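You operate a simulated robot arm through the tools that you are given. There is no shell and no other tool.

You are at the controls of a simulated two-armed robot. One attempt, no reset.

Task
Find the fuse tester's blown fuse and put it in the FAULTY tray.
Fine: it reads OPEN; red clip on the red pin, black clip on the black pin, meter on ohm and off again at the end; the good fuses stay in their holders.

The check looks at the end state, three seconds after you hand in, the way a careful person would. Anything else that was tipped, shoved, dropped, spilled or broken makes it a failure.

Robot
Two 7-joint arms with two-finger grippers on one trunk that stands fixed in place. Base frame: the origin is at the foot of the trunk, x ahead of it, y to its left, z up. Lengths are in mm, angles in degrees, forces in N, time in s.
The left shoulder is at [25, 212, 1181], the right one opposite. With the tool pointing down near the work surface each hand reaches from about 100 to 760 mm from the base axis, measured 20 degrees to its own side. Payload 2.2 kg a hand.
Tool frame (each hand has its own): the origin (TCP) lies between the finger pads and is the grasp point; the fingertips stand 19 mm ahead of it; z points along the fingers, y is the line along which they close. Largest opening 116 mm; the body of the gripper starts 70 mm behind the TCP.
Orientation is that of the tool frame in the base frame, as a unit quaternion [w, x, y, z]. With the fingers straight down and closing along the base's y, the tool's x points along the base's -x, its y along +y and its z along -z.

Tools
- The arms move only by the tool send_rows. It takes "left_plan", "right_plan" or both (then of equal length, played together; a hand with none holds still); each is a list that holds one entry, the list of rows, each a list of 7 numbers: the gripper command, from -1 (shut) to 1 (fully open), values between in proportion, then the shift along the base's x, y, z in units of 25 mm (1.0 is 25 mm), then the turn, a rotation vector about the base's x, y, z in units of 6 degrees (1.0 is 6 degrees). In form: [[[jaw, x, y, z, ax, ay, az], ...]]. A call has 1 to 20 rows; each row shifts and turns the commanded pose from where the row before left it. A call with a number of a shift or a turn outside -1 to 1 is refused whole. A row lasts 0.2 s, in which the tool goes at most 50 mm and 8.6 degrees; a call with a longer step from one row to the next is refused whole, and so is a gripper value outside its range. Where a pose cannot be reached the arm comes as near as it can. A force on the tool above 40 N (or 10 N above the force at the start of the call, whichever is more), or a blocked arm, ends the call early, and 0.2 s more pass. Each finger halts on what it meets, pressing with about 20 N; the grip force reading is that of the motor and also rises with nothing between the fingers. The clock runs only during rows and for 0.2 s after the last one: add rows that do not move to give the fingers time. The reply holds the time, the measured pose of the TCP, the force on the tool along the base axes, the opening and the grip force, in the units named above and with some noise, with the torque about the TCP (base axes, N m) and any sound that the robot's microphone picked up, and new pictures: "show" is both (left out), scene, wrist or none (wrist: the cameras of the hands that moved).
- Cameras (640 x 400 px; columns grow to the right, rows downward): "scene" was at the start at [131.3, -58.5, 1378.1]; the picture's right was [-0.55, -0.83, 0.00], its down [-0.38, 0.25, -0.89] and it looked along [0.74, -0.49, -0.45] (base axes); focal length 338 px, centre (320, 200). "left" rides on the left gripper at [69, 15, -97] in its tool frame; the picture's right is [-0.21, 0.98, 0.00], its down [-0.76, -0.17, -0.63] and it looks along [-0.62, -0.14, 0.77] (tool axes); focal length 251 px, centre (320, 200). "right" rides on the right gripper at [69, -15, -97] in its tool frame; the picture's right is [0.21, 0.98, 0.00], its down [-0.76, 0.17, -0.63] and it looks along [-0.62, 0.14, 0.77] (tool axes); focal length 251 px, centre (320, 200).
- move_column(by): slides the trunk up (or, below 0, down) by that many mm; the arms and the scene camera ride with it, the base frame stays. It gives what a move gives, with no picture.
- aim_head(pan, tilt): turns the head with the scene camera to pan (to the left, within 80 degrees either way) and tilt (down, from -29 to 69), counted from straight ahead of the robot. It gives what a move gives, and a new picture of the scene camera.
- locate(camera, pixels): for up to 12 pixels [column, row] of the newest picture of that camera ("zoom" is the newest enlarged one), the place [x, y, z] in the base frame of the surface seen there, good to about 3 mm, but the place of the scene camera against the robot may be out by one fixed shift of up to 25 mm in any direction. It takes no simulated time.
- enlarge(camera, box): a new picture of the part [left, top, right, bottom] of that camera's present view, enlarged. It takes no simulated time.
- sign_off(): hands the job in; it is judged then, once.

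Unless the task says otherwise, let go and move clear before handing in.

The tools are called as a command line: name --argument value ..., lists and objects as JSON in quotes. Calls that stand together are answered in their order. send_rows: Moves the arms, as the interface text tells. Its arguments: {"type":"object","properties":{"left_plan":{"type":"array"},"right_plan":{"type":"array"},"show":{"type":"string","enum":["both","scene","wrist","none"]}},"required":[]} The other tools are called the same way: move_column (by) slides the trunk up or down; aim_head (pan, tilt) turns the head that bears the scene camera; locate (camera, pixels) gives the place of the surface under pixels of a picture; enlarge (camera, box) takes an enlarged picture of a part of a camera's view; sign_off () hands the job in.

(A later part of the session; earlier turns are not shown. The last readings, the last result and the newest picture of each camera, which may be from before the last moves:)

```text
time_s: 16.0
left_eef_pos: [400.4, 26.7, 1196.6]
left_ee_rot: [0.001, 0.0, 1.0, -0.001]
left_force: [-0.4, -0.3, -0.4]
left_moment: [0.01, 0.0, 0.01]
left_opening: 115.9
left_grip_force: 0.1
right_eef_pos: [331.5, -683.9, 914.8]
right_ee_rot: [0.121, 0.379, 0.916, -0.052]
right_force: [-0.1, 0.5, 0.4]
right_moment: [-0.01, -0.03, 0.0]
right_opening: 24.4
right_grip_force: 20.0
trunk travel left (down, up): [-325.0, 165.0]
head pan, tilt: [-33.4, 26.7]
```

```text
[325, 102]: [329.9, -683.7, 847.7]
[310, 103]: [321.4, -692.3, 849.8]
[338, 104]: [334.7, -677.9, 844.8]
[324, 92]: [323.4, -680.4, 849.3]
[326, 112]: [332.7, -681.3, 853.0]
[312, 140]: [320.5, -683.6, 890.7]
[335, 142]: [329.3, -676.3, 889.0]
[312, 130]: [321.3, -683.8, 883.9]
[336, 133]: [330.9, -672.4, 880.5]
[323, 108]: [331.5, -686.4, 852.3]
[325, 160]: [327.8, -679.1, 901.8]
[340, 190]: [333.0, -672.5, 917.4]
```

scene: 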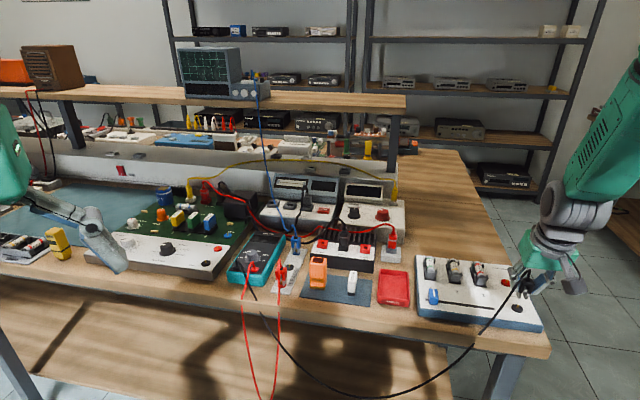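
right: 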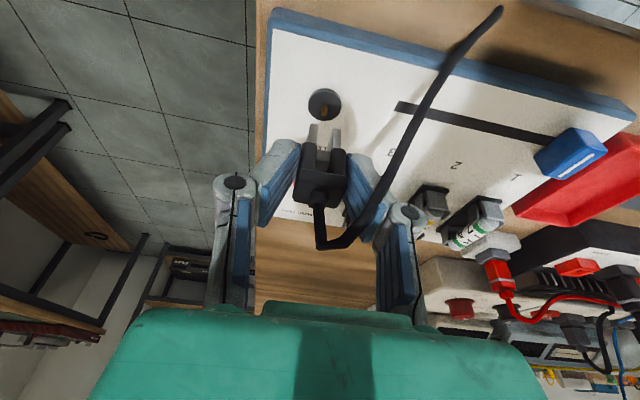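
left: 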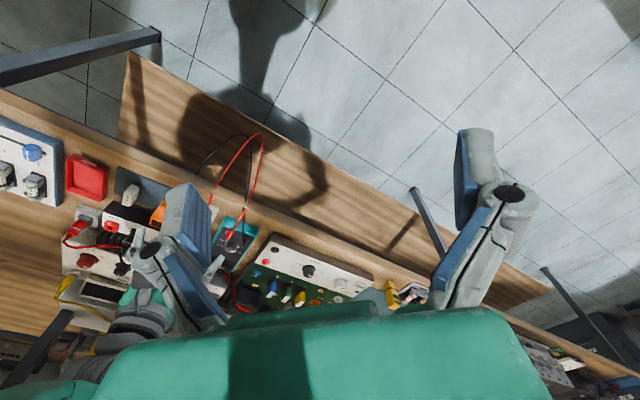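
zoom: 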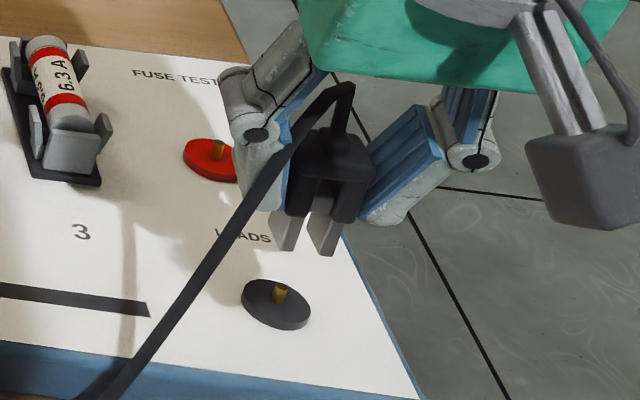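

The pin at zoom [337,140] lines up with the prong gap to within 1–2 mm. I'll lower onto the pin.

send_rows --right_plan '[[[-1, 0, 0, -0.4, 0, 0, 0], [-1, 0, 0, -0.4, 0, 0, 0], [-1, 0, 0, -0.25, 0, 0, 0], [-1, 0, 0, 0, 0, 0, 0]]]' --show "both"

```text
time_s: 17.0
left_eef_pos: [400.0, 27.8, 1195.4]
left_ee_rot: [0.001, 0.0, 1.0, 0.0]
left_force: [-0.4, -0.2, -0.4]
left_moment: [0.01, -0.01, 0.02]
left_opening: 116.0
left_grip_force: 0.1
right_eef_pos: [330.4, -683.8, 888.4]
right_ee_rot: [0.121, 0.379, 0.916, -0.051]
right_force: [-0.4, 0.0, -0.8]
right_moment: [-0.04, -0.04, 0.0]
right_opening: 24.5
right_grip_force: 20.2
trunk travel left (down, up): [-325.0, 165.0]
head pan, tilt: [-33.4, 26.7]
```

scene: 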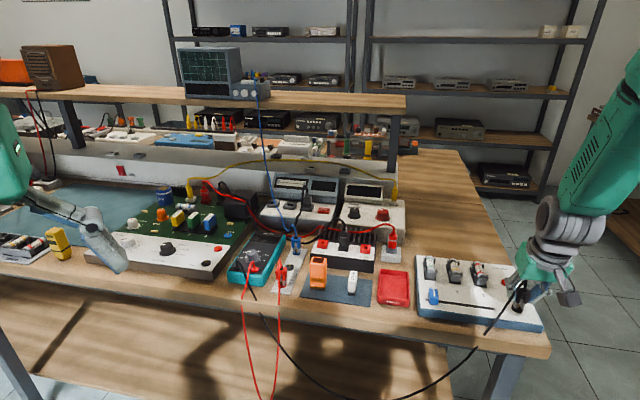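
right: 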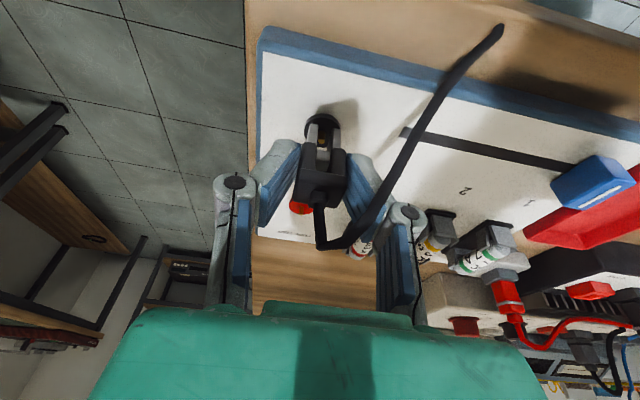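

enlarge --camera "right" --box '[285, 95, 365, 195]'

enlarge --camera "scene" --box '[490, 265, 560, 325]'

```text
4.00 times, centred on (325, 145) of right
```

zoom: 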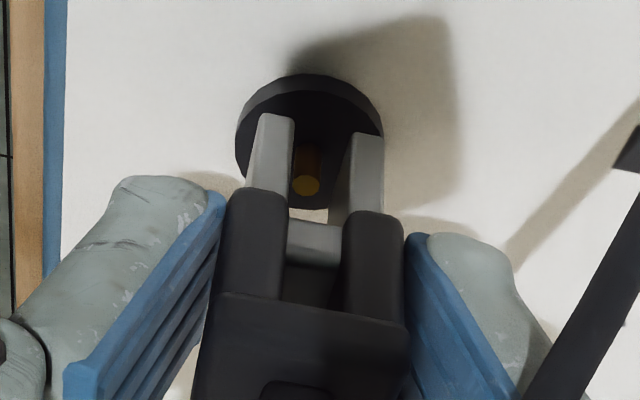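

```text
6.67 times, centred on (525, 295) of scene
```

zoom: 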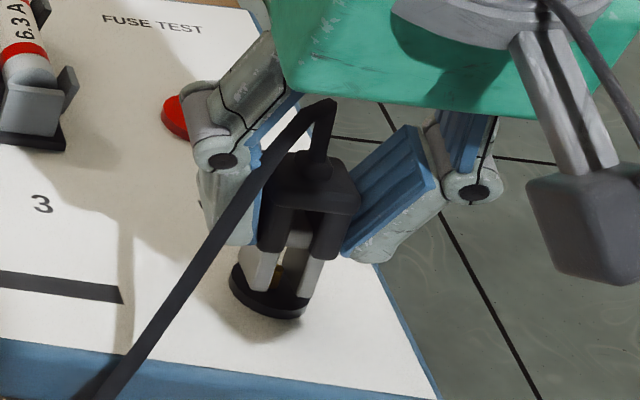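

The prongs straddle the pin in both views. I'll ease down another couple of millimetres to seat it, watching the force.

send_rows --right_plan '[[[-1, 0, 0, -0.06, 0, 0, 0], [-1, 0, 0, -0.04, 0, 0, 0], [-1, 0, 0, 0, 0, 0, 0]]]' --show "none"

```text
time_s: 17.8
left_eef_pos: [400.6, 28.4, 1196.1]
left_ee_rot: [0.002, 0.0, 1.0, 0.0]
left_force: [-0.1, 0.5, -0.2]
left_moment: [-0.01, -0.03, 0.01]
left_opening: 116.0
left_grip_force: 0.0
right_eef_pos: [331.0, -684.3, 887.0]
right_ee_rot: [0.122, 0.378, 0.916, -0.051]
right_force: [0.0, -0.3, 0.7]
right_moment: [-0.01, 0.01, -0.03]
right_opening: 24.3
right_grip_force: 19.8
trunk travel left (down, up): [-325.0, 165.0]
head pan, tilt: [-33.4, 26.7]
```

send_rows --right_plan '[[[-1, 0, 0, -0.05, 0, 0, 0], [-1, 0, 0, -0.05, 0, 0, 0], [-1, 0, 0, 0, 0, 0, 0]]]' --show "wrist"

enlarge --camera "right" --box '[285, 95, 365, 195]'

```text
time_s: 18.6
left_eef_pos: [399.8, 28.8, 1197.1]
left_ee_rot: [0.001, -0.001, 1.0, 0.0]
left_force: [0.9, -0.1, 0.2]
left_moment: [-0.02, 0.03, 0.01]
left_opening: 116.2
left_grip_force: 0.1
right_eef_pos: [330.1, -683.0, 883.7]
right_ee_rot: [0.122, 0.379, 0.916, -0.052]
right_force: [0.6, -2.8, 10.2]
right_moment: [-0.07, 0.01, 0.0]
right_opening: 24.5
right_grip_force: 20.0
trunk travel left (down, up): [-325.0, 165.0]
head pan, tilt: [-33.4, 26.7]
```

right: 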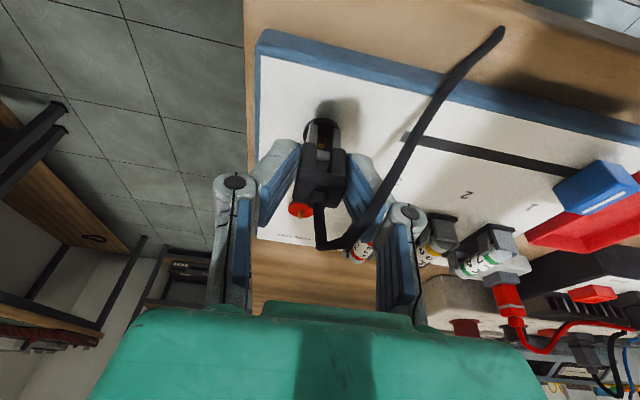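

```text
4.00 times, centred on (325, 145) of right
```

zoom: 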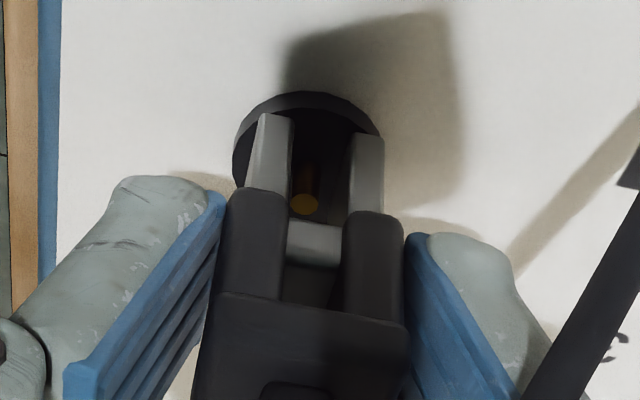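

A 10 N contact means the clip is resting on the ring. I'll relieve the pressure slightly and release.

send_rows --right_plan '[[[-1, 0, 0, 0.05, 0, 0, 0], [-1, 0, 0, 0, 0, 0, 0], [-0.7, 0, 0, 0, 0, 0, 0], [-0.45, 0, 0, 0, 0, 0, 0], [-0.28, 0, 0, 0, 0, 0, 0], [-0.28, 0, 0, 0, 0, 0, 0]]]' --show "both"

enlarge --camera "right" --box '[285, 95, 365, 195]'

enlarge --camera "scene" --box '[490, 265, 560, 325]'

```text
time_s: 20.0
left_eef_pos: [401.3, 28.7, 1196.7]
left_ee_rot: [0.0, 0.001, 1.0, 0.0]
left_force: [-0.5, 0.3, 0.5]
left_moment: [0.01, 0.01, 0.03]
left_opening: 116.2
left_grip_force: 0.0
right_eef_pos: [330.7, -683.5, 884.3]
right_ee_rot: [0.12, 0.378, 0.916, -0.051]
right_force: [0.1, 0.0, 0.3]
right_moment: [0.02, 0.02, 0.0]
right_opening: 41.9
right_grip_force: 0.1
trunk travel left (down, up): [-325.0, 165.0]
head pan, tilt: [-33.4, 26.7]
```

scene: 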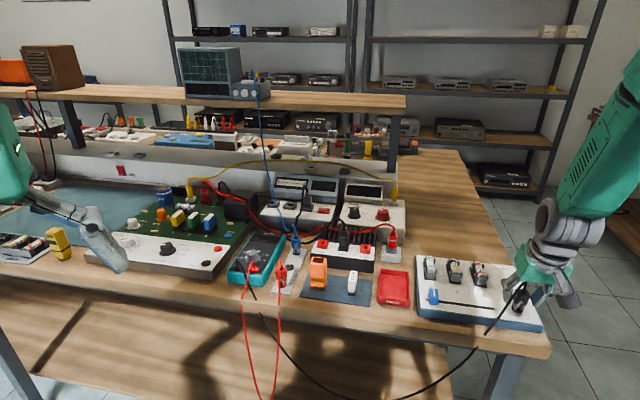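
right: 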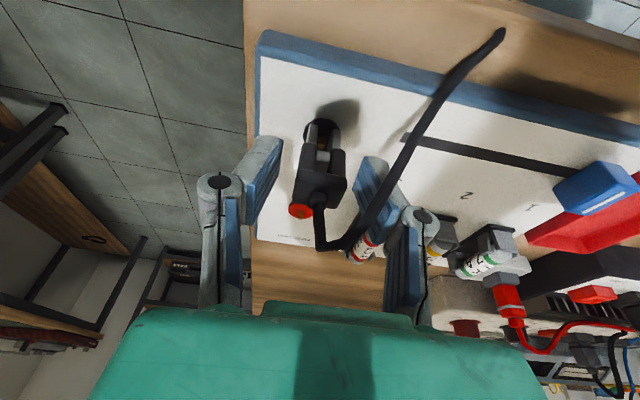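

```text
4.00 times, centred on (325, 145) of right
```

zoom: 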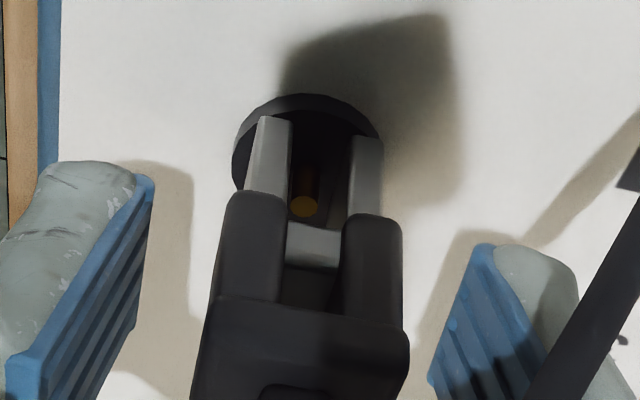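

```text
6.67 times, centred on (525, 295) of scene
```

zoom: 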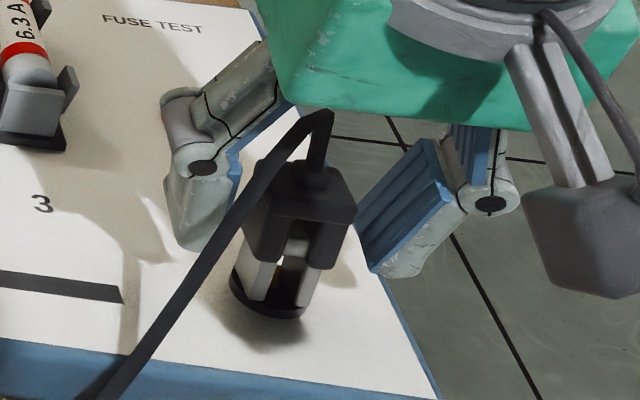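

The black clip stands upright on the black pin after release. I'll rise straight up and go back for the red clip.

send_rows --right_plan '[[[-0.28, 0, 0, 0.4, 0, 0, 0], [-0.28, 0, 0, 0.6, 0, 0, 0], [-0.28, 0, 0, 0.8, 0, 0, 0], [-0.28, 0, 0, 0.9, 0, 0, 0], [-0.28, 0, 0, 0.9, 0, 0, 0]]]' --show "both"

enlarge --camera "scene" --box '[490, 255, 560, 325]'

```text
time_s: 21.2
left_eef_pos: [399.7, 28.2, 1196.0]
left_ee_rot: [0.001, 0.001, 1.0, -0.001]
left_force: [-0.4, 0.1, 0.4]
left_moment: [-0.01, 0.01, 0.01]
left_opening: 115.9
left_grip_force: 0.1
right_eef_pos: [330.8, -684.3, 976.6]
right_ee_rot: [0.121, 0.378, 0.916, -0.051]
right_force: [0.2, -0.6, 0.0]
right_moment: [-0.02, -0.07, -0.01]
right_opening: 41.6
right_grip_force: 0.0
trunk travel left (down, up): [-325.0, 165.0]
head pan, tilt: [-33.4, 26.7]
```

scene: 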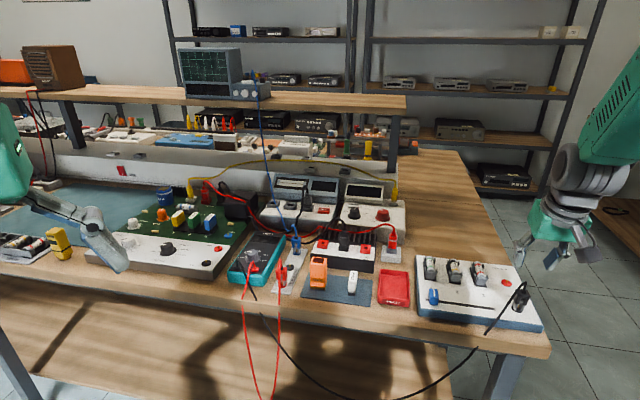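
right: 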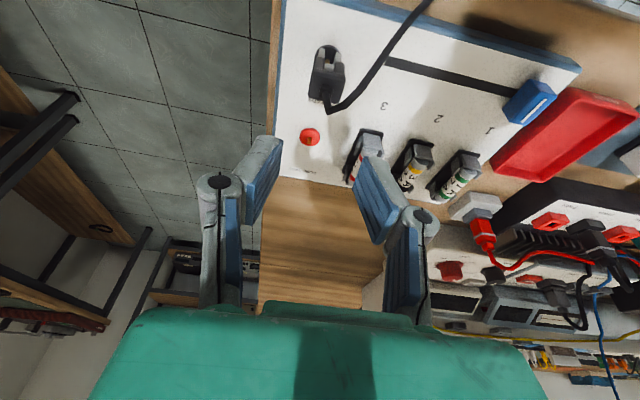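

```text
5.71 times, centred on (525, 290) of scene
```

zoom: 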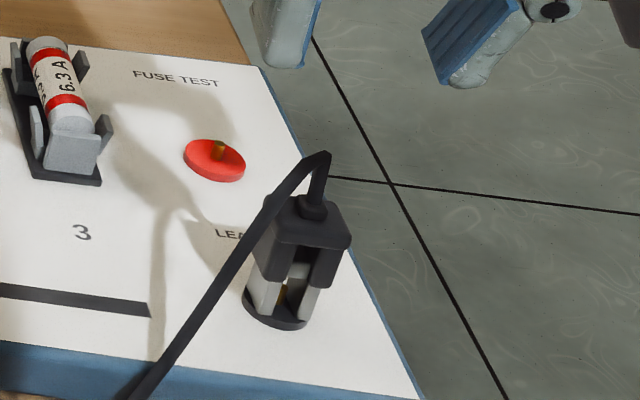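

The black clip is well placed. While the view is good, I'll locate the red pin and the fuse ends.

enlarge --camera "right" --box '[285, 105, 485, 215]'

locate --camera "right" --pixels '[[310, 136], [300, 136], [320, 137], [310, 129], [310, 143], [311, 139], [327, 75], [330, 85]]'

```text
3.20 times, centred on (385, 160) of right
```

zoom: 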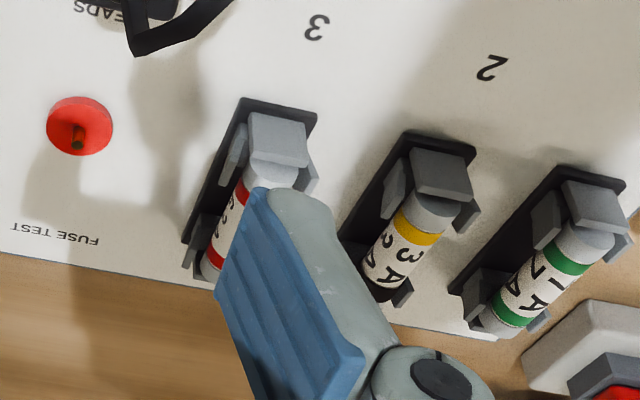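

```text
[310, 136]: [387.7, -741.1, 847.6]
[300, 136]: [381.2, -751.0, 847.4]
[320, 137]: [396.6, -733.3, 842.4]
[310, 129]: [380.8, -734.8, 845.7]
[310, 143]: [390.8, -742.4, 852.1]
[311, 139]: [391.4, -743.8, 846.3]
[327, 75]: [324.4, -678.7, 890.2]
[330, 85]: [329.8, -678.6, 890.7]
```

The red pin is at about (388,-741). Now I'll travel back, high above everything, to the red clip at (683,-319).

send_rows --right_plan '[[[-0.28, 0.939, 0.973, 0, 0, 0, 0], [-0.28, 0.939, 0.973, 0, 0, 0, 0], [-0.28, 0.939, 0.973, 0, 0, 0, 0], [-0.28, 0.939, 0.973, 0, 0, 0, 0], [-0.28, 0.939, 0.973, 0, 0, 0, 0], [-0.28, 0.939, 0.973, 0, 0, 0, 0], [-0.28, 0.939, 0.973, 0, 0, 0, 0], [-0.28, 0.939, 0.973, 0, 0, 0, 0], [-0.28, 0.939, 0.973, 0, 0, 0, 0], [-0.28, 0.939, 0.973, 0, 0, 0, 0], [-0.28, 0.939, 0.973, 0, 0, 0, 0], [-0.28, 0.939, 0.973, 0, 0, 0, 0], [-0.28, 0.939, 0.973, 0, 0, 0, 0], [-0.28, 0.939, 0.973, 0, 0, 0, 0], [-0.28, 0.939, 0.973, 0, 0, 0, 0], [-0.28, 0, 0, -0.6, 0, 0, 0], [-0.28, 0, 0, 0, 0, 0, 0]]]' --show "wrist"

enlarge --camera "right" --box '[270, 20, 370, 130]'

```text
time_s: 24.8
left_eef_pos: [400.3, 28.5, 1197.0]
left_ee_rot: [0.001, 0.0, 1.0, -0.001]
left_force: [0.2, 0.5, -0.2]
left_moment: [-0.02, 0.01, 0.01]
left_opening: 115.8
left_grip_force: 0.1
right_eef_pos: [684.1, -319.3, 960.6]
right_ee_rot: [0.121, 0.379, 0.916, -0.051]
right_force: [-0.1, 0.8, -0.2]
right_moment: [-0.01, -0.01, 0.02]
right_opening: 41.7
right_grip_force: 0.1
trunk travel left (down, up): [-325.0, 165.0]
head pan, tilt: [-33.4, 26.7]
```

right: 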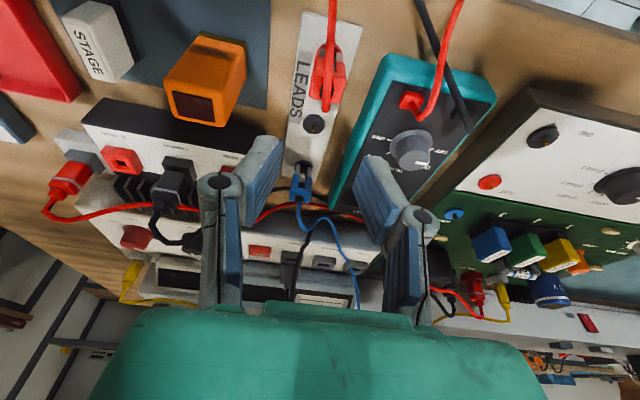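

```text
3.64 times, centred on (320, 75) of right
```

zoom: 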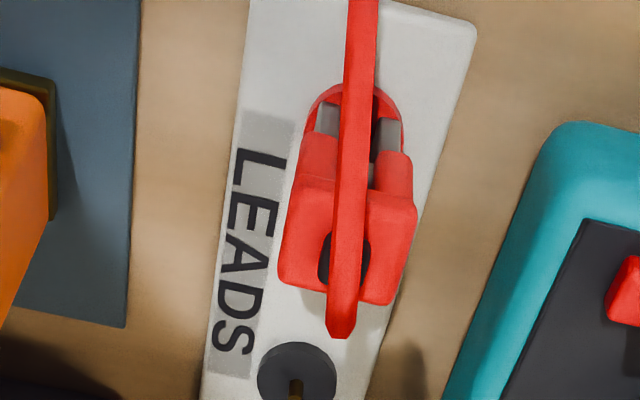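

locate --camera "right" --pixels '[[312.5, 72], [344, 77], [338, 102], [311, 97], [344, 88], [311, 85], [335, 90], [317, 88]]'

```text
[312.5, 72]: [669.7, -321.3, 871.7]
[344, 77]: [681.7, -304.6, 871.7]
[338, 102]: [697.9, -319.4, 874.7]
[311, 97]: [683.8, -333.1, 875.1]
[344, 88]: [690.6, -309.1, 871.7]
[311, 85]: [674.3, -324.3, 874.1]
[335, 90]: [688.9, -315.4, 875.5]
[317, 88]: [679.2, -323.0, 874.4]
```

The red clip's centre is (683,-319.5), and the TCP is right above it. Descending to z≈870 and closing.

send_rows --right_plan '[[[-0.28, 0, 0, -0.9, 0, 0, 0], [-0.28, 0, 0, -0.9, 0, 0, 0], [-0.28, 0, 0, -0.9, 0, 0, 0], [-0.28, 0, 0, -0.9, 0, 0, 0], [-0.28, 0, 0, 0, 0, 0, 0]]]' --show "wrist"

```text
time_s: 26.0
left_eef_pos: [399.1, 28.6, 1197.2]
left_ee_rot: [0.001, 0.0, 1.0, 0.0]
left_force: [0.4, 0.0, 0.6]
left_moment: [-0.03, -0.01, 0.0]
left_opening: 116.0
left_grip_force: 0.0
right_eef_pos: [682.8, -319.3, 872.0]
right_ee_rot: [0.121, 0.379, 0.916, -0.051]
right_force: [-0.8, 0.4, 0.2]
right_moment: [0.0, -0.03, -0.01]
right_opening: 41.6
right_grip_force: 0.0
trunk travel left (down, up): [-325.0, 165.0]
head pan, tilt: [-33.4, 26.7]
```

right: 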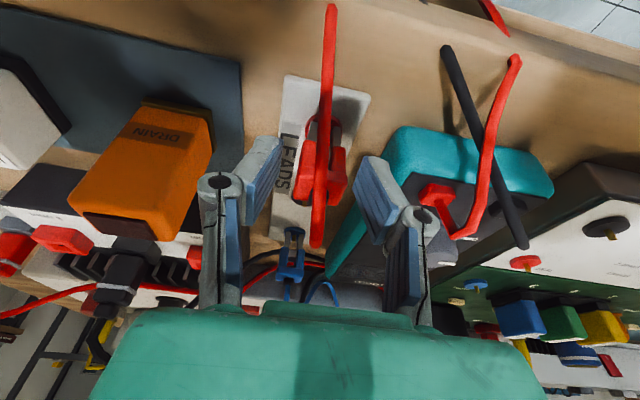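

send_rows --right_plan '[[[-0.28, 0, 0, -0.08, 0, 0, 0], [-1, 0, 0, 0, 0, 0, 0], [-1, 0, 0, 0, 0, 0, 0], [-1, 0, 0, 0, 0, 0, 0], [-1, 0, 0, 0.3, 0, 0, 0], [-1, 0, 0, 0.5, 0, 0, 0], [-1, 0, 0, 0.8, 0, 0, 0], [-1, 0, 0, 0.8, 0, 0, 0], [-1, 0, 0, 0.8, 0, 0, 0], [-1, 0, 0, 0.8, 0, 0, 0]]]' --show "both"

```text
time_s: 28.2
left_eef_pos: [400.6, 28.6, 1195.7]
left_ee_rot: [0.0, 0.0, 1.0, -0.001]
left_force: [-0.1, 0.9, 0.0]
left_moment: [0.0, 0.02, -0.01]
left_opening: 115.9
left_grip_force: 0.0
right_eef_pos: [682.3, -317.7, 967.9]
right_ee_rot: [0.12, 0.378, 0.916, -0.051]
right_force: [0.9, -0.4, -0.3]
right_moment: [0.05, -0.03, -0.02]
right_opening: 24.5
right_grip_force: 20.3
trunk travel left (down, up): [-325.0, 165.0]
head pan, tilt: [-33.4, 26.7]
```

scene: 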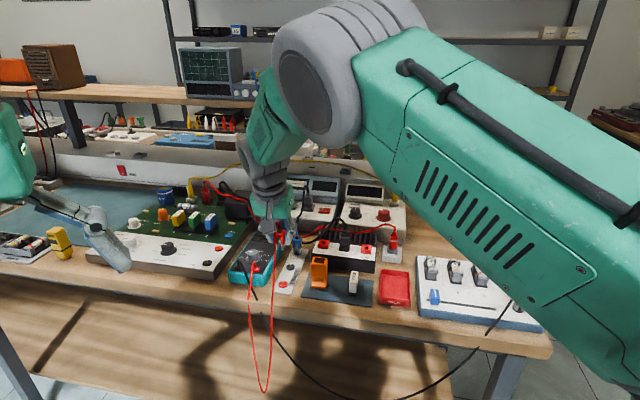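
right: 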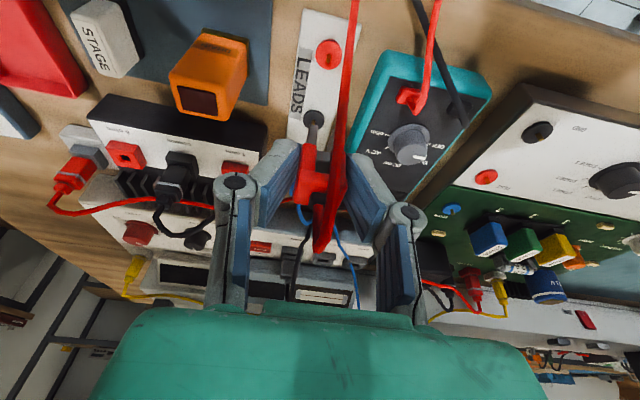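

The red clip is lifted and held. I'll carry it out over the front edge and along to the tester, same as before but slightly higher.

send_rows --right_plan '[[[-1, -0.7, 0.7, 0.4, 0, 0, 0], [-1, -0.7, 0.7, 0.4, 0, 0, 0], [-1, -0.5, 0.5, 0.2, 0, 0, 0], [-1, -0.8, -0.8, 0, 0, 0, 0], [-1, -0.9, -0.9, 0, 0, 0, 0], [-1, -0.9, -0.9, 0, 0, 0, 0], [-1, -0.9, -0.9, 0, 0, 0, 0], [-1, -0.9, -0.9, 0, 0, 0, 0], [-1, -0.9, -0.9, 0, 0, 0, 0], [-1, -0.9, -0.9, 0, 0, 0, 0], [-1, -0.9, -0.9, 0, 0, 0, 0], [-1, -0.9, -0.9, 0, 0, 0, 0], [-1, -0.9, -0.9, 0, 0, 0, 0], [-1, -0.9, -0.9, 0, 0, 0, 0], [-1, -0.9, -0.9, 0, 0, 0, 0], [-1, -0.9, -0.9, 0, 0, 0, 0], [-1, -0.9, -0.9, 0, 0, 0, 0], [-1, -0.9, -0.9, 0, 0, 0, 0], [-1, -0.9, -0.9, 0, 0, 0, 0]]]' --show "both"

```text
time_s: 32.2
left_eef_pos: [399.0, 27.1, 1195.7]
left_ee_rot: [0.001, 0.0, 1.0, 0.0]
left_force: [0.2, -0.1, -0.1]
left_moment: [0.04, -0.05, -0.01]
left_opening: 116.1
left_grip_force: 0.0
right_eef_pos: [275.9, -630.2, 994.4]
right_ee_rot: [0.122, 0.377, 0.917, -0.051]
right_force: [-0.5, 0.3, -0.6]
right_moment: [0.01, -0.03, 0.01]
right_opening: 24.3
right_grip_force: 20.0
trunk travel left (down, up): [-325.0, 165.0]
head pan, tilt: [-33.4, 26.7]
```

scene: 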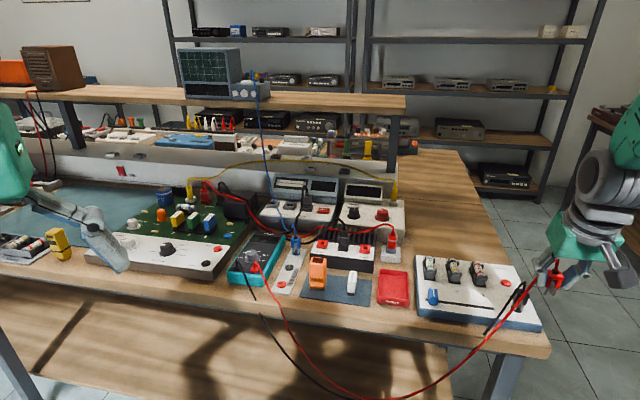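
right: 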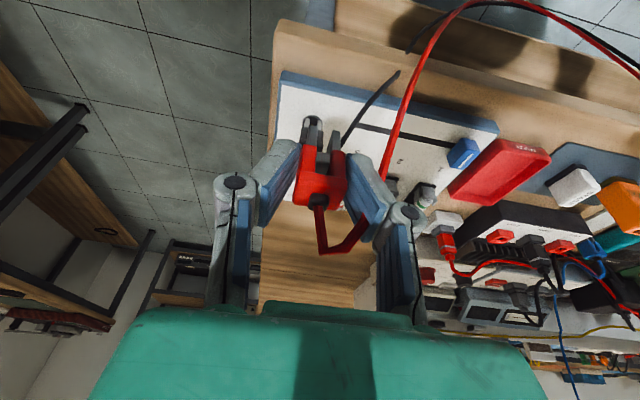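

Next I'll move over the red pin at (388,-741), clearing the black clip, and lower part of the way.

send_rows --right_plan '[[[-1, 0.896, -0.888, 0, 0, 0, 0], [-1, 0.896, -0.888, 0, 0, 0, 0], [-1, 0.896, -0.888, 0, 0, 0, 0], [-1, 0.896, -0.888, 0, 0, 0, 0], [-1, 0.896, -0.888, 0, 0, 0, 0], [-1, 0, 0, -0.8, 0, 0, 0], [-1, 0, 0, -0.8, 0, 0, 0], [-1, 0, 0, -0.8, 0, 0, 0], [-1, 0, 0, -0.7, 0, 0, 0], [-1, 0, 0, 0, 0, 0, 0]]]' --show "both"

enlarge --camera "right" --box '[280, 75, 360, 175]'

enlarge --camera "scene" --box '[480, 245, 550, 315]'

```text
time_s: 34.4
left_eef_pos: [400.7, 28.5, 1196.8]
left_ee_rot: [0.001, 0.0, 1.0, 0.0]
left_force: [0.6, 0.0, -0.6]
left_moment: [-0.04, 0.0, 0.01]
left_opening: 116.2
left_grip_force: 0.0
right_eef_pos: [390.9, -740.4, 915.0]
right_ee_rot: [0.122, 0.379, 0.916, -0.051]
right_force: [0.5, 0.0, -0.1]
right_moment: [0.0, -0.01, 0.03]
right_opening: 24.5
right_grip_force: 19.5
trunk travel left (down, up): [-325.0, 165.0]
head pan, tilt: [-33.4, 26.7]
```

scene: 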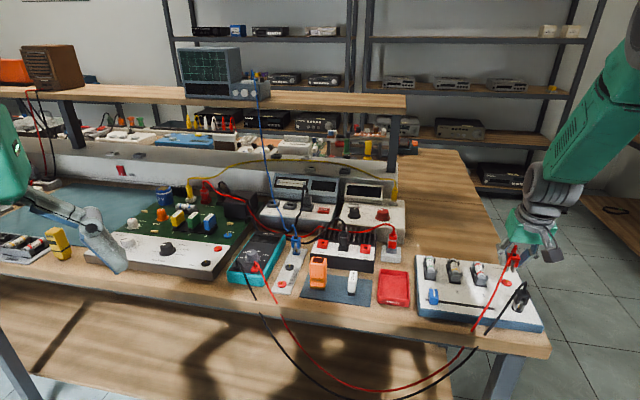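
right: 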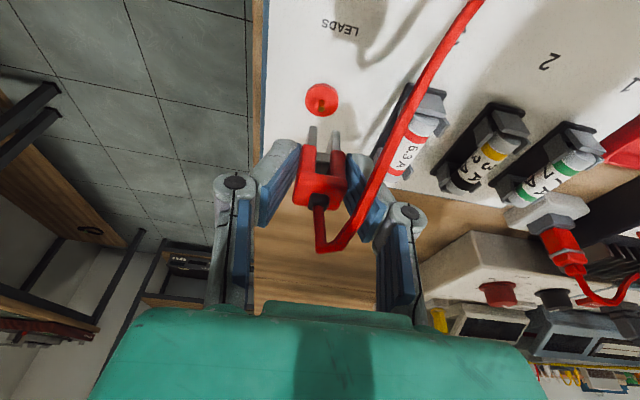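

```text
4.00 times, centred on (320, 125) of right
```

zoom: 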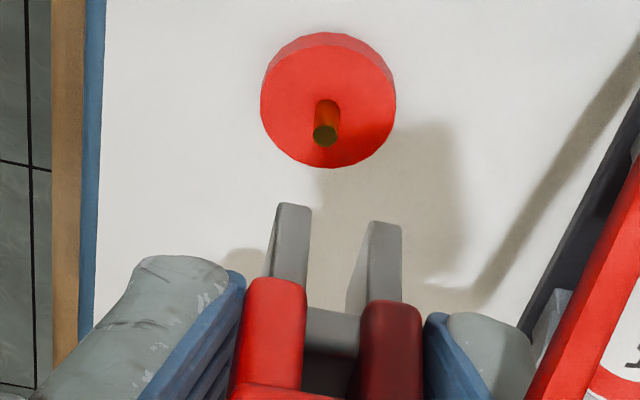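

```text
5.71 times, centred on (515, 280) of scene
```

zoom: 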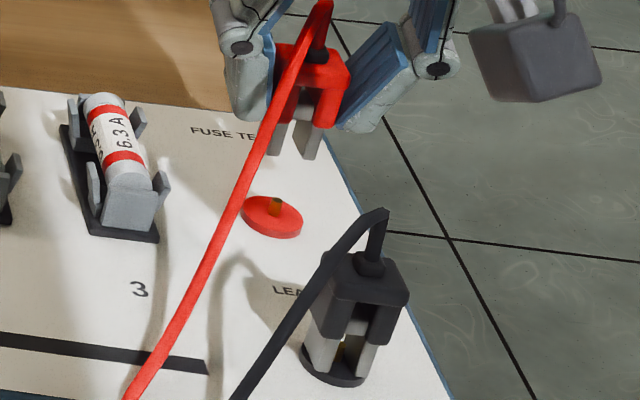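

The alignment needs checking, so I'll locate the ring, the pin and the prongs from this view.

locate --camera "right" --pixels '[[319, 97], [307, 100], [337, 101], [322, 87], [322, 112], [322, 108], [312, 140], [335, 144], [312, 132], [336, 136], [325, 165], [340, 190]]'

```text
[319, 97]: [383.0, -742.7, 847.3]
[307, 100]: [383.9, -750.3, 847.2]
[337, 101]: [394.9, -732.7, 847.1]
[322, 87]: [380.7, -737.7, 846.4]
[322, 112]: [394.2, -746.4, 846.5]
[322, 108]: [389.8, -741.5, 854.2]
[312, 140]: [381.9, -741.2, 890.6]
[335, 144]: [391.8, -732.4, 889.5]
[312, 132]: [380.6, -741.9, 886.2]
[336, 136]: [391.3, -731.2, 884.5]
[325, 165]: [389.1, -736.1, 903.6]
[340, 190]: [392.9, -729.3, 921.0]
```

The red prongs sit about 2 mm too far along +u, so I'll shift 2–3 mm and lower to just above the seat.

send_rows --right_plan '[[[-1, -0.1, -0.015, 0, 0, 0, 0], [-1, 0, 0, -0.4, 0, 0, 0], [-1, 0, 0, -0.4, 0, 0, 0], [-1, 0, 0, -0.22, 0, 0, 0], [-1, 0, 0, 0, 0, 0, 0]]]' --show "both"

enlarge --camera "right" --box '[285, 95, 365, 195]'

enlarge --camera "scene" --box '[480, 245, 550, 315]'

```text
time_s: 35.6
left_eef_pos: [400.3, 29.2, 1197.2]
left_ee_rot: [0.001, 0.0, 1.0, 0.001]
left_force: [-0.8, -0.4, 0.9]
left_moment: [0.0, 0.02, -0.01]
left_opening: 115.9
left_grip_force: 0.1
right_eef_pos: [387.1, -739.7, 889.5]
right_ee_rot: [0.121, 0.379, 0.916, -0.05]
right_force: [0.6, 0.3, -0.6]
right_moment: [0.05, 0.0, -0.01]
right_opening: 24.5
right_grip_force: 19.8
trunk travel left (down, up): [-325.0, 165.0]
head pan, tilt: [-33.4, 26.7]
```

scene: 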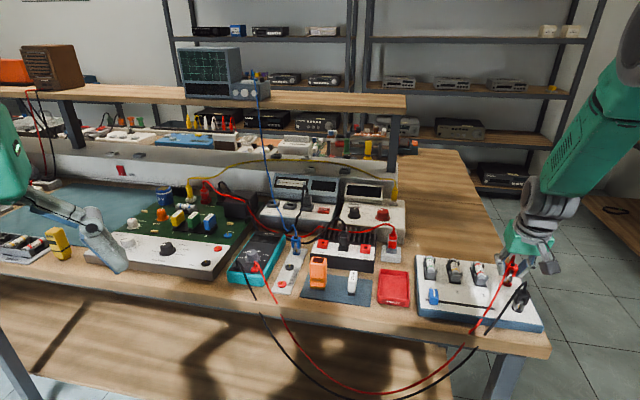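
right: 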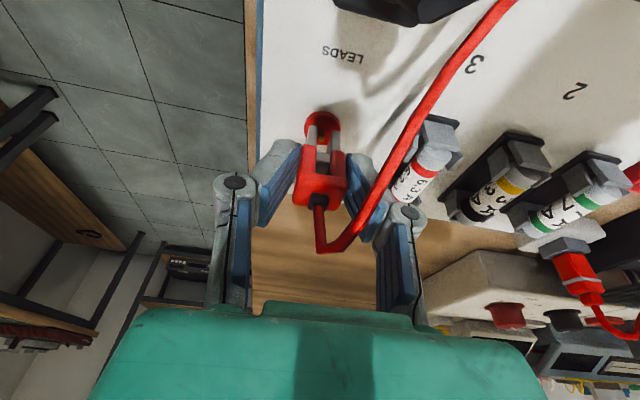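

```text
4.00 times, centred on (325, 145) of right
```

zoom: 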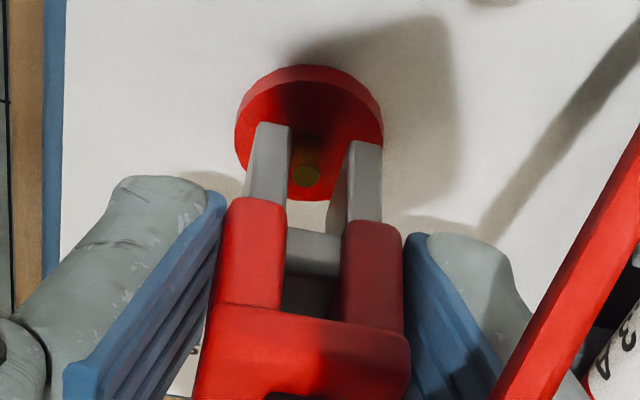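

```text
5.71 times, centred on (515, 280) of scene
```

zoom: 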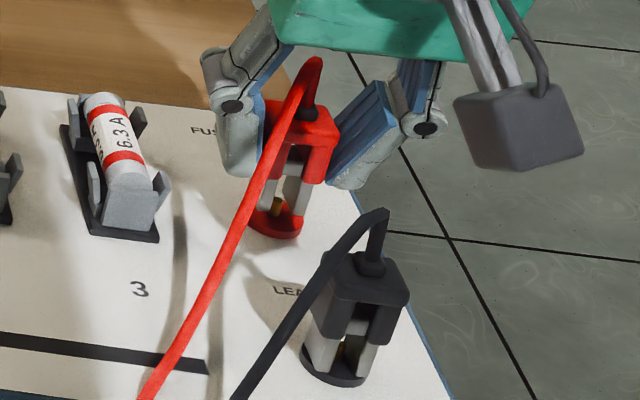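

The alignment now matches the black one closely. I'll nudge 1.5 mm towards the robot and ease down to contact.

send_rows --right_plan '[[[-1, -0.04, 0.04, -0.06, 0, 0, 0], [-1, 0, 0, -0.06, 0, 0, 0], [-1, 0, 0, -0.05, 0, 0, 0], [-1, 0, 0, 0, 0, 0, 0]]]' --show "none"

```text
time_s: 36.6
left_eef_pos: [400.8, 28.4, 1196.1]
left_ee_rot: [0.001, 0.0, 1.0, 0.0]
left_force: [-0.4, 0.6, -0.2]
left_moment: [0.0, -0.01, -0.02]
left_opening: 116.2
left_grip_force: 0.0
right_eef_pos: [386.9, -738.8, 885.2]
right_ee_rot: [0.121, 0.379, 0.916, -0.051]
right_force: [-0.9, 0.3, -1.1]
right_moment: [0.02, 0.01, 0.02]
right_opening: 24.3
right_grip_force: 19.7
trunk travel left (down, up): [-325.0, 165.0]
head pan, tilt: [-33.4, 26.7]
```

send_rows --right_plan '[[[-1, 0, 0, -0.05, 0, 0, 0], [-1, 0, 0, -0.05, 0, 0, 0], [-1, 0, 0, 0, 0, 0, 0]]]' --show "wrist"

enlarge --camera "right" --box '[285, 95, 365, 195]'

```text
time_s: 37.4
left_eef_pos: [400.2, 28.2, 1196.4]
left_ee_rot: [0.0, 0.0, 1.0, -0.001]
left_force: [0.3, -0.1, -1.1]
left_moment: [-0.02, 0.0, 0.04]
left_opening: 115.9
left_grip_force: 0.0
right_eef_pos: [386.9, -739.6, 884.0]
right_ee_rot: [0.121, 0.378, 0.916, -0.051]
right_force: [-0.5, -1.3, 4.5]
right_moment: [-0.03, -0.03, 0.04]
right_opening: 24.5
right_grip_force: 20.1
trunk travel left (down, up): [-325.0, 165.0]
head pan, tilt: [-33.4, 26.7]
```

right: 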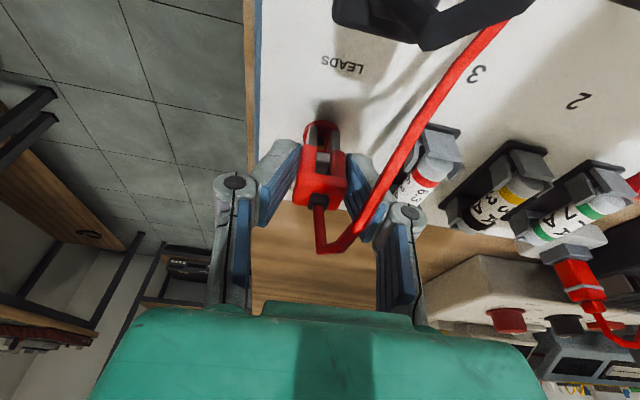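

```text
4.00 times, centred on (325, 145) of right
```

zoom: 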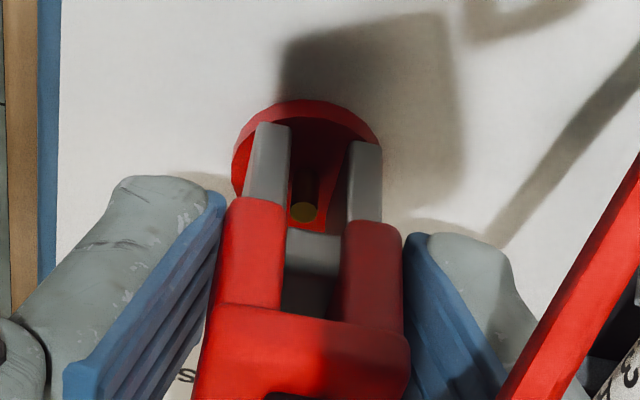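

Seated with a 4.5 N contact, and the prongs straddle the pin. Releasing the clip and rising straight up.

send_rows --right_plan '[[[-1, 0, 0, 0.02, 0, 0, 0], [-1, 0, 0, 0, 0, 0, 0], [-0.7, 0, 0, 0, 0, 0, 0], [-0.45, 0, 0, 0, 0, 0, 0], [-0.28, 0, 0, 0, 0, 0, 0], [-0.28, 0, 0, 0, 0, 0, 0], [-0.28, 0, 0, 0.4, 0, 0, 0], [-0.28, 0, 0, 0.6, 0, 0, 0], [-0.28, 0, 0, 0.8, 0, 0, 0], [-0.28, 0, 0, 0.9, 0, 0, 0], [-0.28, 0, 0, 0.9, 0, 0, 0]]]' --show "both"

enlarge --camera "scene" --box '[480, 245, 550, 315]'

enlarge --camera "right" --box '[260, 0, 400, 180]'

```text
time_s: 39.8
left_eef_pos: [401.7, 29.7, 1196.0]
left_ee_rot: [0.0, 0.0, 1.0, -0.002]
left_force: [0.3, 0.2, 1.0]
left_moment: [-0.03, 0.03, 0.02]
left_opening: 115.8
left_grip_force: 0.0
right_eef_pos: [387.0, -738.8, 974.9]
right_ee_rot: [0.121, 0.379, 0.916, -0.052]
right_force: [-1.2, -0.1, -0.4]
right_moment: [0.02, -0.02, 0.0]
right_opening: 41.7
right_grip_force: 0.1
trunk travel left (down, up): [-325.0, 165.0]
head pan, tilt: [-33.4, 26.7]
```

scene: 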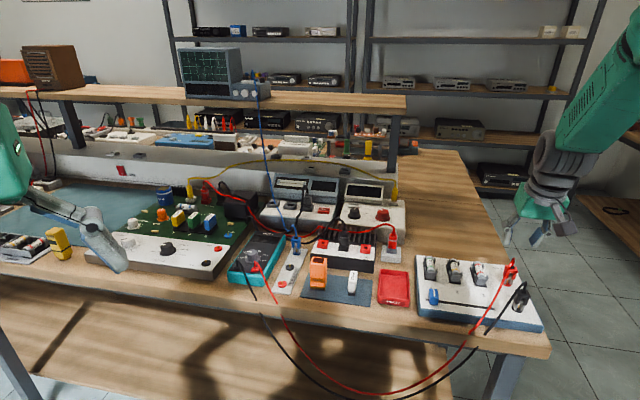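
right: 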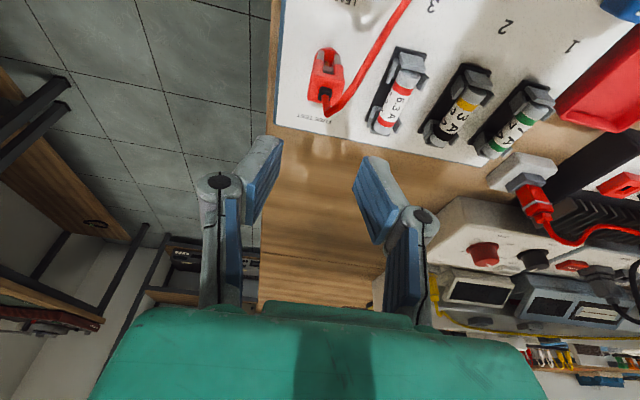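

```text
5.71 times, centred on (515, 280) of scene
```

zoom: 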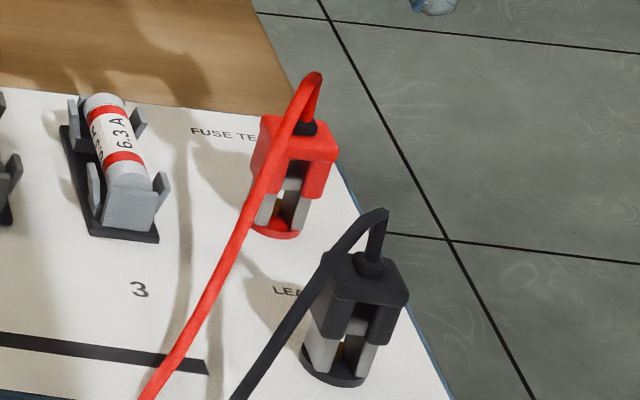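

```text
2.22 times, centred on (330, 90) of right
```

zoom: 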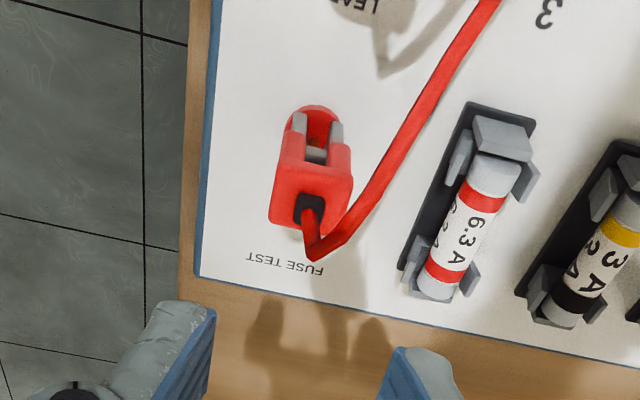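

Both clips stand on their correct pins. Next is the meter knob at (776,-287): I'll travel there high above the bench, swinging the tilt to point outward (azimuth about +24°, tilt 25°).

send_rows --right_plan '[[[-0.28, 0.778, 0.904, 0, 0, 0, 0.96], [-0.28, 0.778, 0.904, 0, 0, 0, 0.96], [-0.28, 0.778, 0.904, 0, 0, 0, 0.96], [-0.28, 0.778, 0.904, 0, 0, 0, 0.96], [-0.28, 0.778, 0.904, 0, 0, 0, 0.96], [-0.28, 0.778, 0.904, 0, 0, 0, 0.96], [-0.28, 0.778, 0.904, 0, 0, 0, 0.96], [-0.28, 0.778, 0.904, 0, 0, 0, 0.96], [-0.28, 0.778, 0.904, 0, 0, 0, 0.96], [-0.28, 0.778, 0.904, 0, 0, 0, 0.96], [-0.28, 0.778, 0.904, 0, 0, 0, 0.96], [-0.28, 0.778, 0.904, 0, 0, 0, 0.96], [-0.28, 0.778, 0.904, 0, 0.339, -0.761, 0], [-0.28, 0.778, 0.904, 0, 0.339, -0.761, 0], [-0.28, 0.778, 0.904, 0, 0, 0, 0], [-0.28, 0.778, 0.904, 0, 0, 0, 0], [-0.28, 0.778, 0.904, 0, 0, 0, 0], [-0.28, 0.778, 0.904, 0, 0, 0, 0], [-0.28, 0.778, 0.904, 0, 0, 0, 0], [-0.28, 0.778, 0.904, 0, 0, 0, 0]]]' --show "both"

```text
time_s: 44.0
left_eef_pos: [402.5, 29.8, 1195.2]
left_ee_rot: [0.001, -0.001, 1.0, -0.001]
left_force: [-0.2, 0.6, 0.1]
left_moment: [-0.05, -0.03, 0.0]
left_opening: 115.7
left_grip_force: 0.1
right_eef_pos: [776.8, -286.0, 974.4]
right_ee_rot: [0.213, -0.205, 0.954, 0.046]
right_force: [-0.4, 0.5, -0.1]
right_moment: [0.0, 0.02, 0.0]
right_opening: 41.8
right_grip_force: 0.0
trunk travel left (down, up): [-325.0, 165.0]
head pan, tilt: [-33.4, 26.7]
```

scene: 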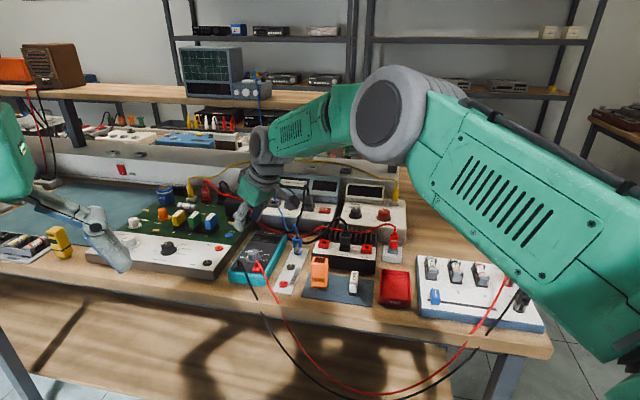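
right: 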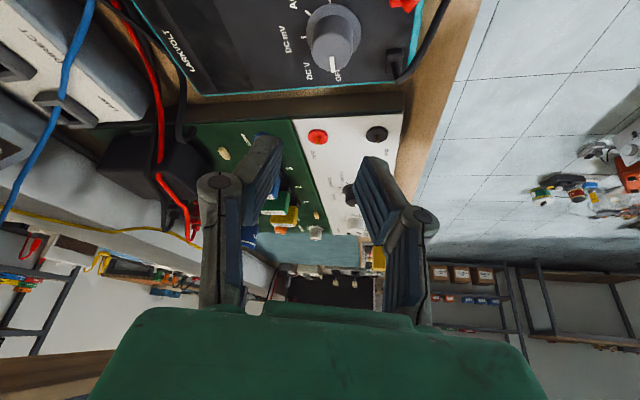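

The pose was reached (tilt azimuth +24°, tilt 25°). I'll zoom in on the knob at [335,40] for an accurate centre.

enlarge --camera "right" --box '[280, 0, 420, 90]'

locate --camera "right" --pixels '[[333, 55], [318, 52], [352, 52], [333, 70], [320, 63], [348, 65], [310, 38], [360, 30], [334, 66], [305, 62], [300, 35], [335, 75]]'

```text
4.44 times, centred on (350, 45) of right
```

zoom: 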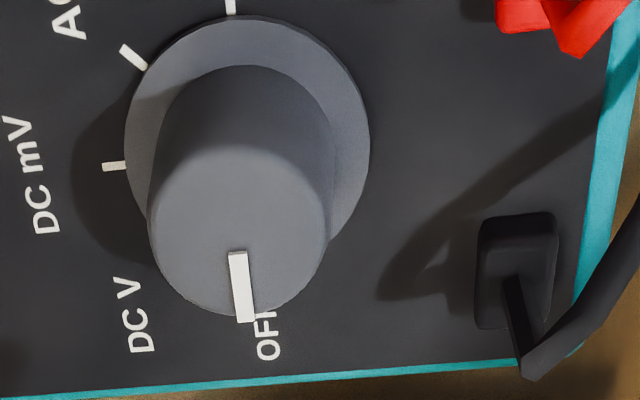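

```text
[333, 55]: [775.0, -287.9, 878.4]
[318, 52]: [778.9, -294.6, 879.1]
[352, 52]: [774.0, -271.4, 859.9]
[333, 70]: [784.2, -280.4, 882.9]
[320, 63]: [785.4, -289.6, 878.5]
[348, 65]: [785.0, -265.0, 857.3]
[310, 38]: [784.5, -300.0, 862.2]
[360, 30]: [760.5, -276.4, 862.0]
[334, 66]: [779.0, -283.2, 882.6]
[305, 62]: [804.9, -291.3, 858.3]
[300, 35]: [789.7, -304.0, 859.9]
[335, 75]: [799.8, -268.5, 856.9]
```

locate --camera "right" --pixels '[[331.5, 51.8], [314, 51], [349, 54], [332, 37], [328, 68], [323, 42], [341, 42], [321, 62], [344, 62], [330, 22], [306, 30], [361, 36]]'

```text
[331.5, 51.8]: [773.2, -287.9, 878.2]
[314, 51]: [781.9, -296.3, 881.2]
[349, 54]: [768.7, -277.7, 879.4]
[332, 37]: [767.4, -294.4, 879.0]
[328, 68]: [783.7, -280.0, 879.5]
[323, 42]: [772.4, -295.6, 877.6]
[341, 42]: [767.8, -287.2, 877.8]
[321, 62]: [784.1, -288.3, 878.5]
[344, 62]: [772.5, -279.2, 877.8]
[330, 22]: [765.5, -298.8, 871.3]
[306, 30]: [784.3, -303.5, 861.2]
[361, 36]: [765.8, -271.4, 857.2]
```

The knob centre is (775.4,-287.1), with a radius of about 11 mm. I'll narrow the jaw to 36 mm and descend around it.

send_rows --right_plan '[[[-0.38, -0.02, -0.02, -0.9, 0, 0, 0], [-0.38, 0, 0, -0.9, 0, 0, 0], [-0.38, 0, 0, -0.9, 0, 0, 0], [-0.38, 0, 0, 0, 0, 0, 0]]]' --show "both"

enlarge --camera "right" --box '[240, 80, 440, 240]'

enlarge --camera "scene" --box '[215, 200, 315, 290]'

```text
time_s: 45.0
left_eef_pos: [401.1, 28.3, 1196.0]
left_ee_rot: [0.0, 0.0, 1.0, 0.0]
left_force: [-0.1, -0.5, 0.3]
left_moment: [-0.05, -0.03, -0.01]
left_opening: 115.8
left_grip_force: 0.1
right_eef_pos: [775.9, -286.9, 906.3]
right_ee_rot: [0.213, -0.204, 0.954, 0.045]
right_force: [0.8, 0.6, 0.0]
right_moment: [0.0, -0.01, -0.02]
right_opening: 36.1
right_grip_force: 0.0
trunk travel left (down, up): [-325.0, 165.0]
head pan, tilt: [-33.4, 26.7]
```

scene: 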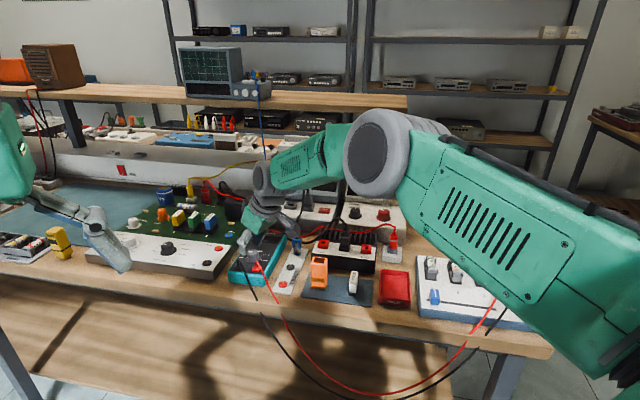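
right: 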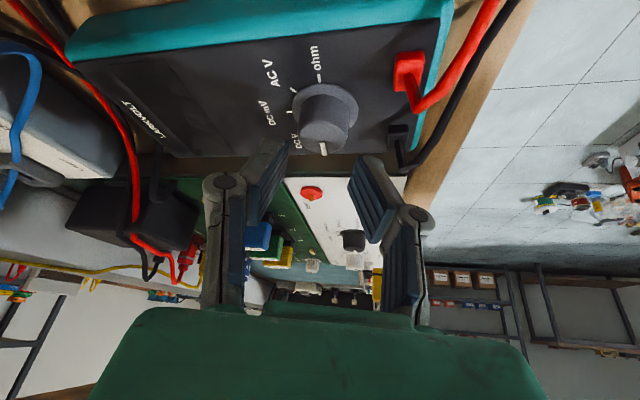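

```text
2.50 times, centred on (340, 160) of right
```

zoom: 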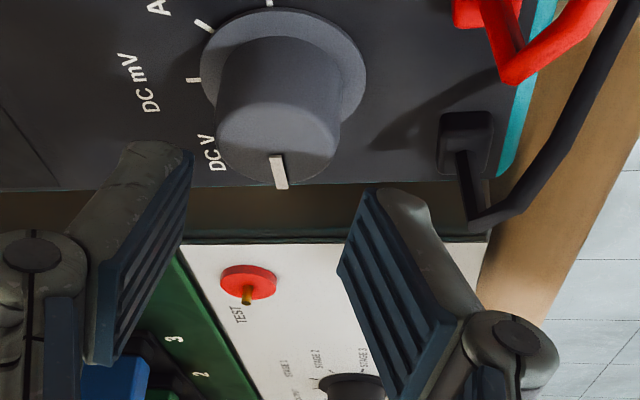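

```text
4.44 times, centred on (265, 245) of scene
```

zoom: 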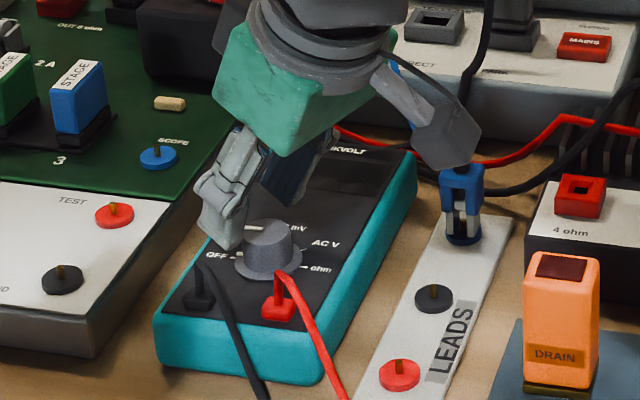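

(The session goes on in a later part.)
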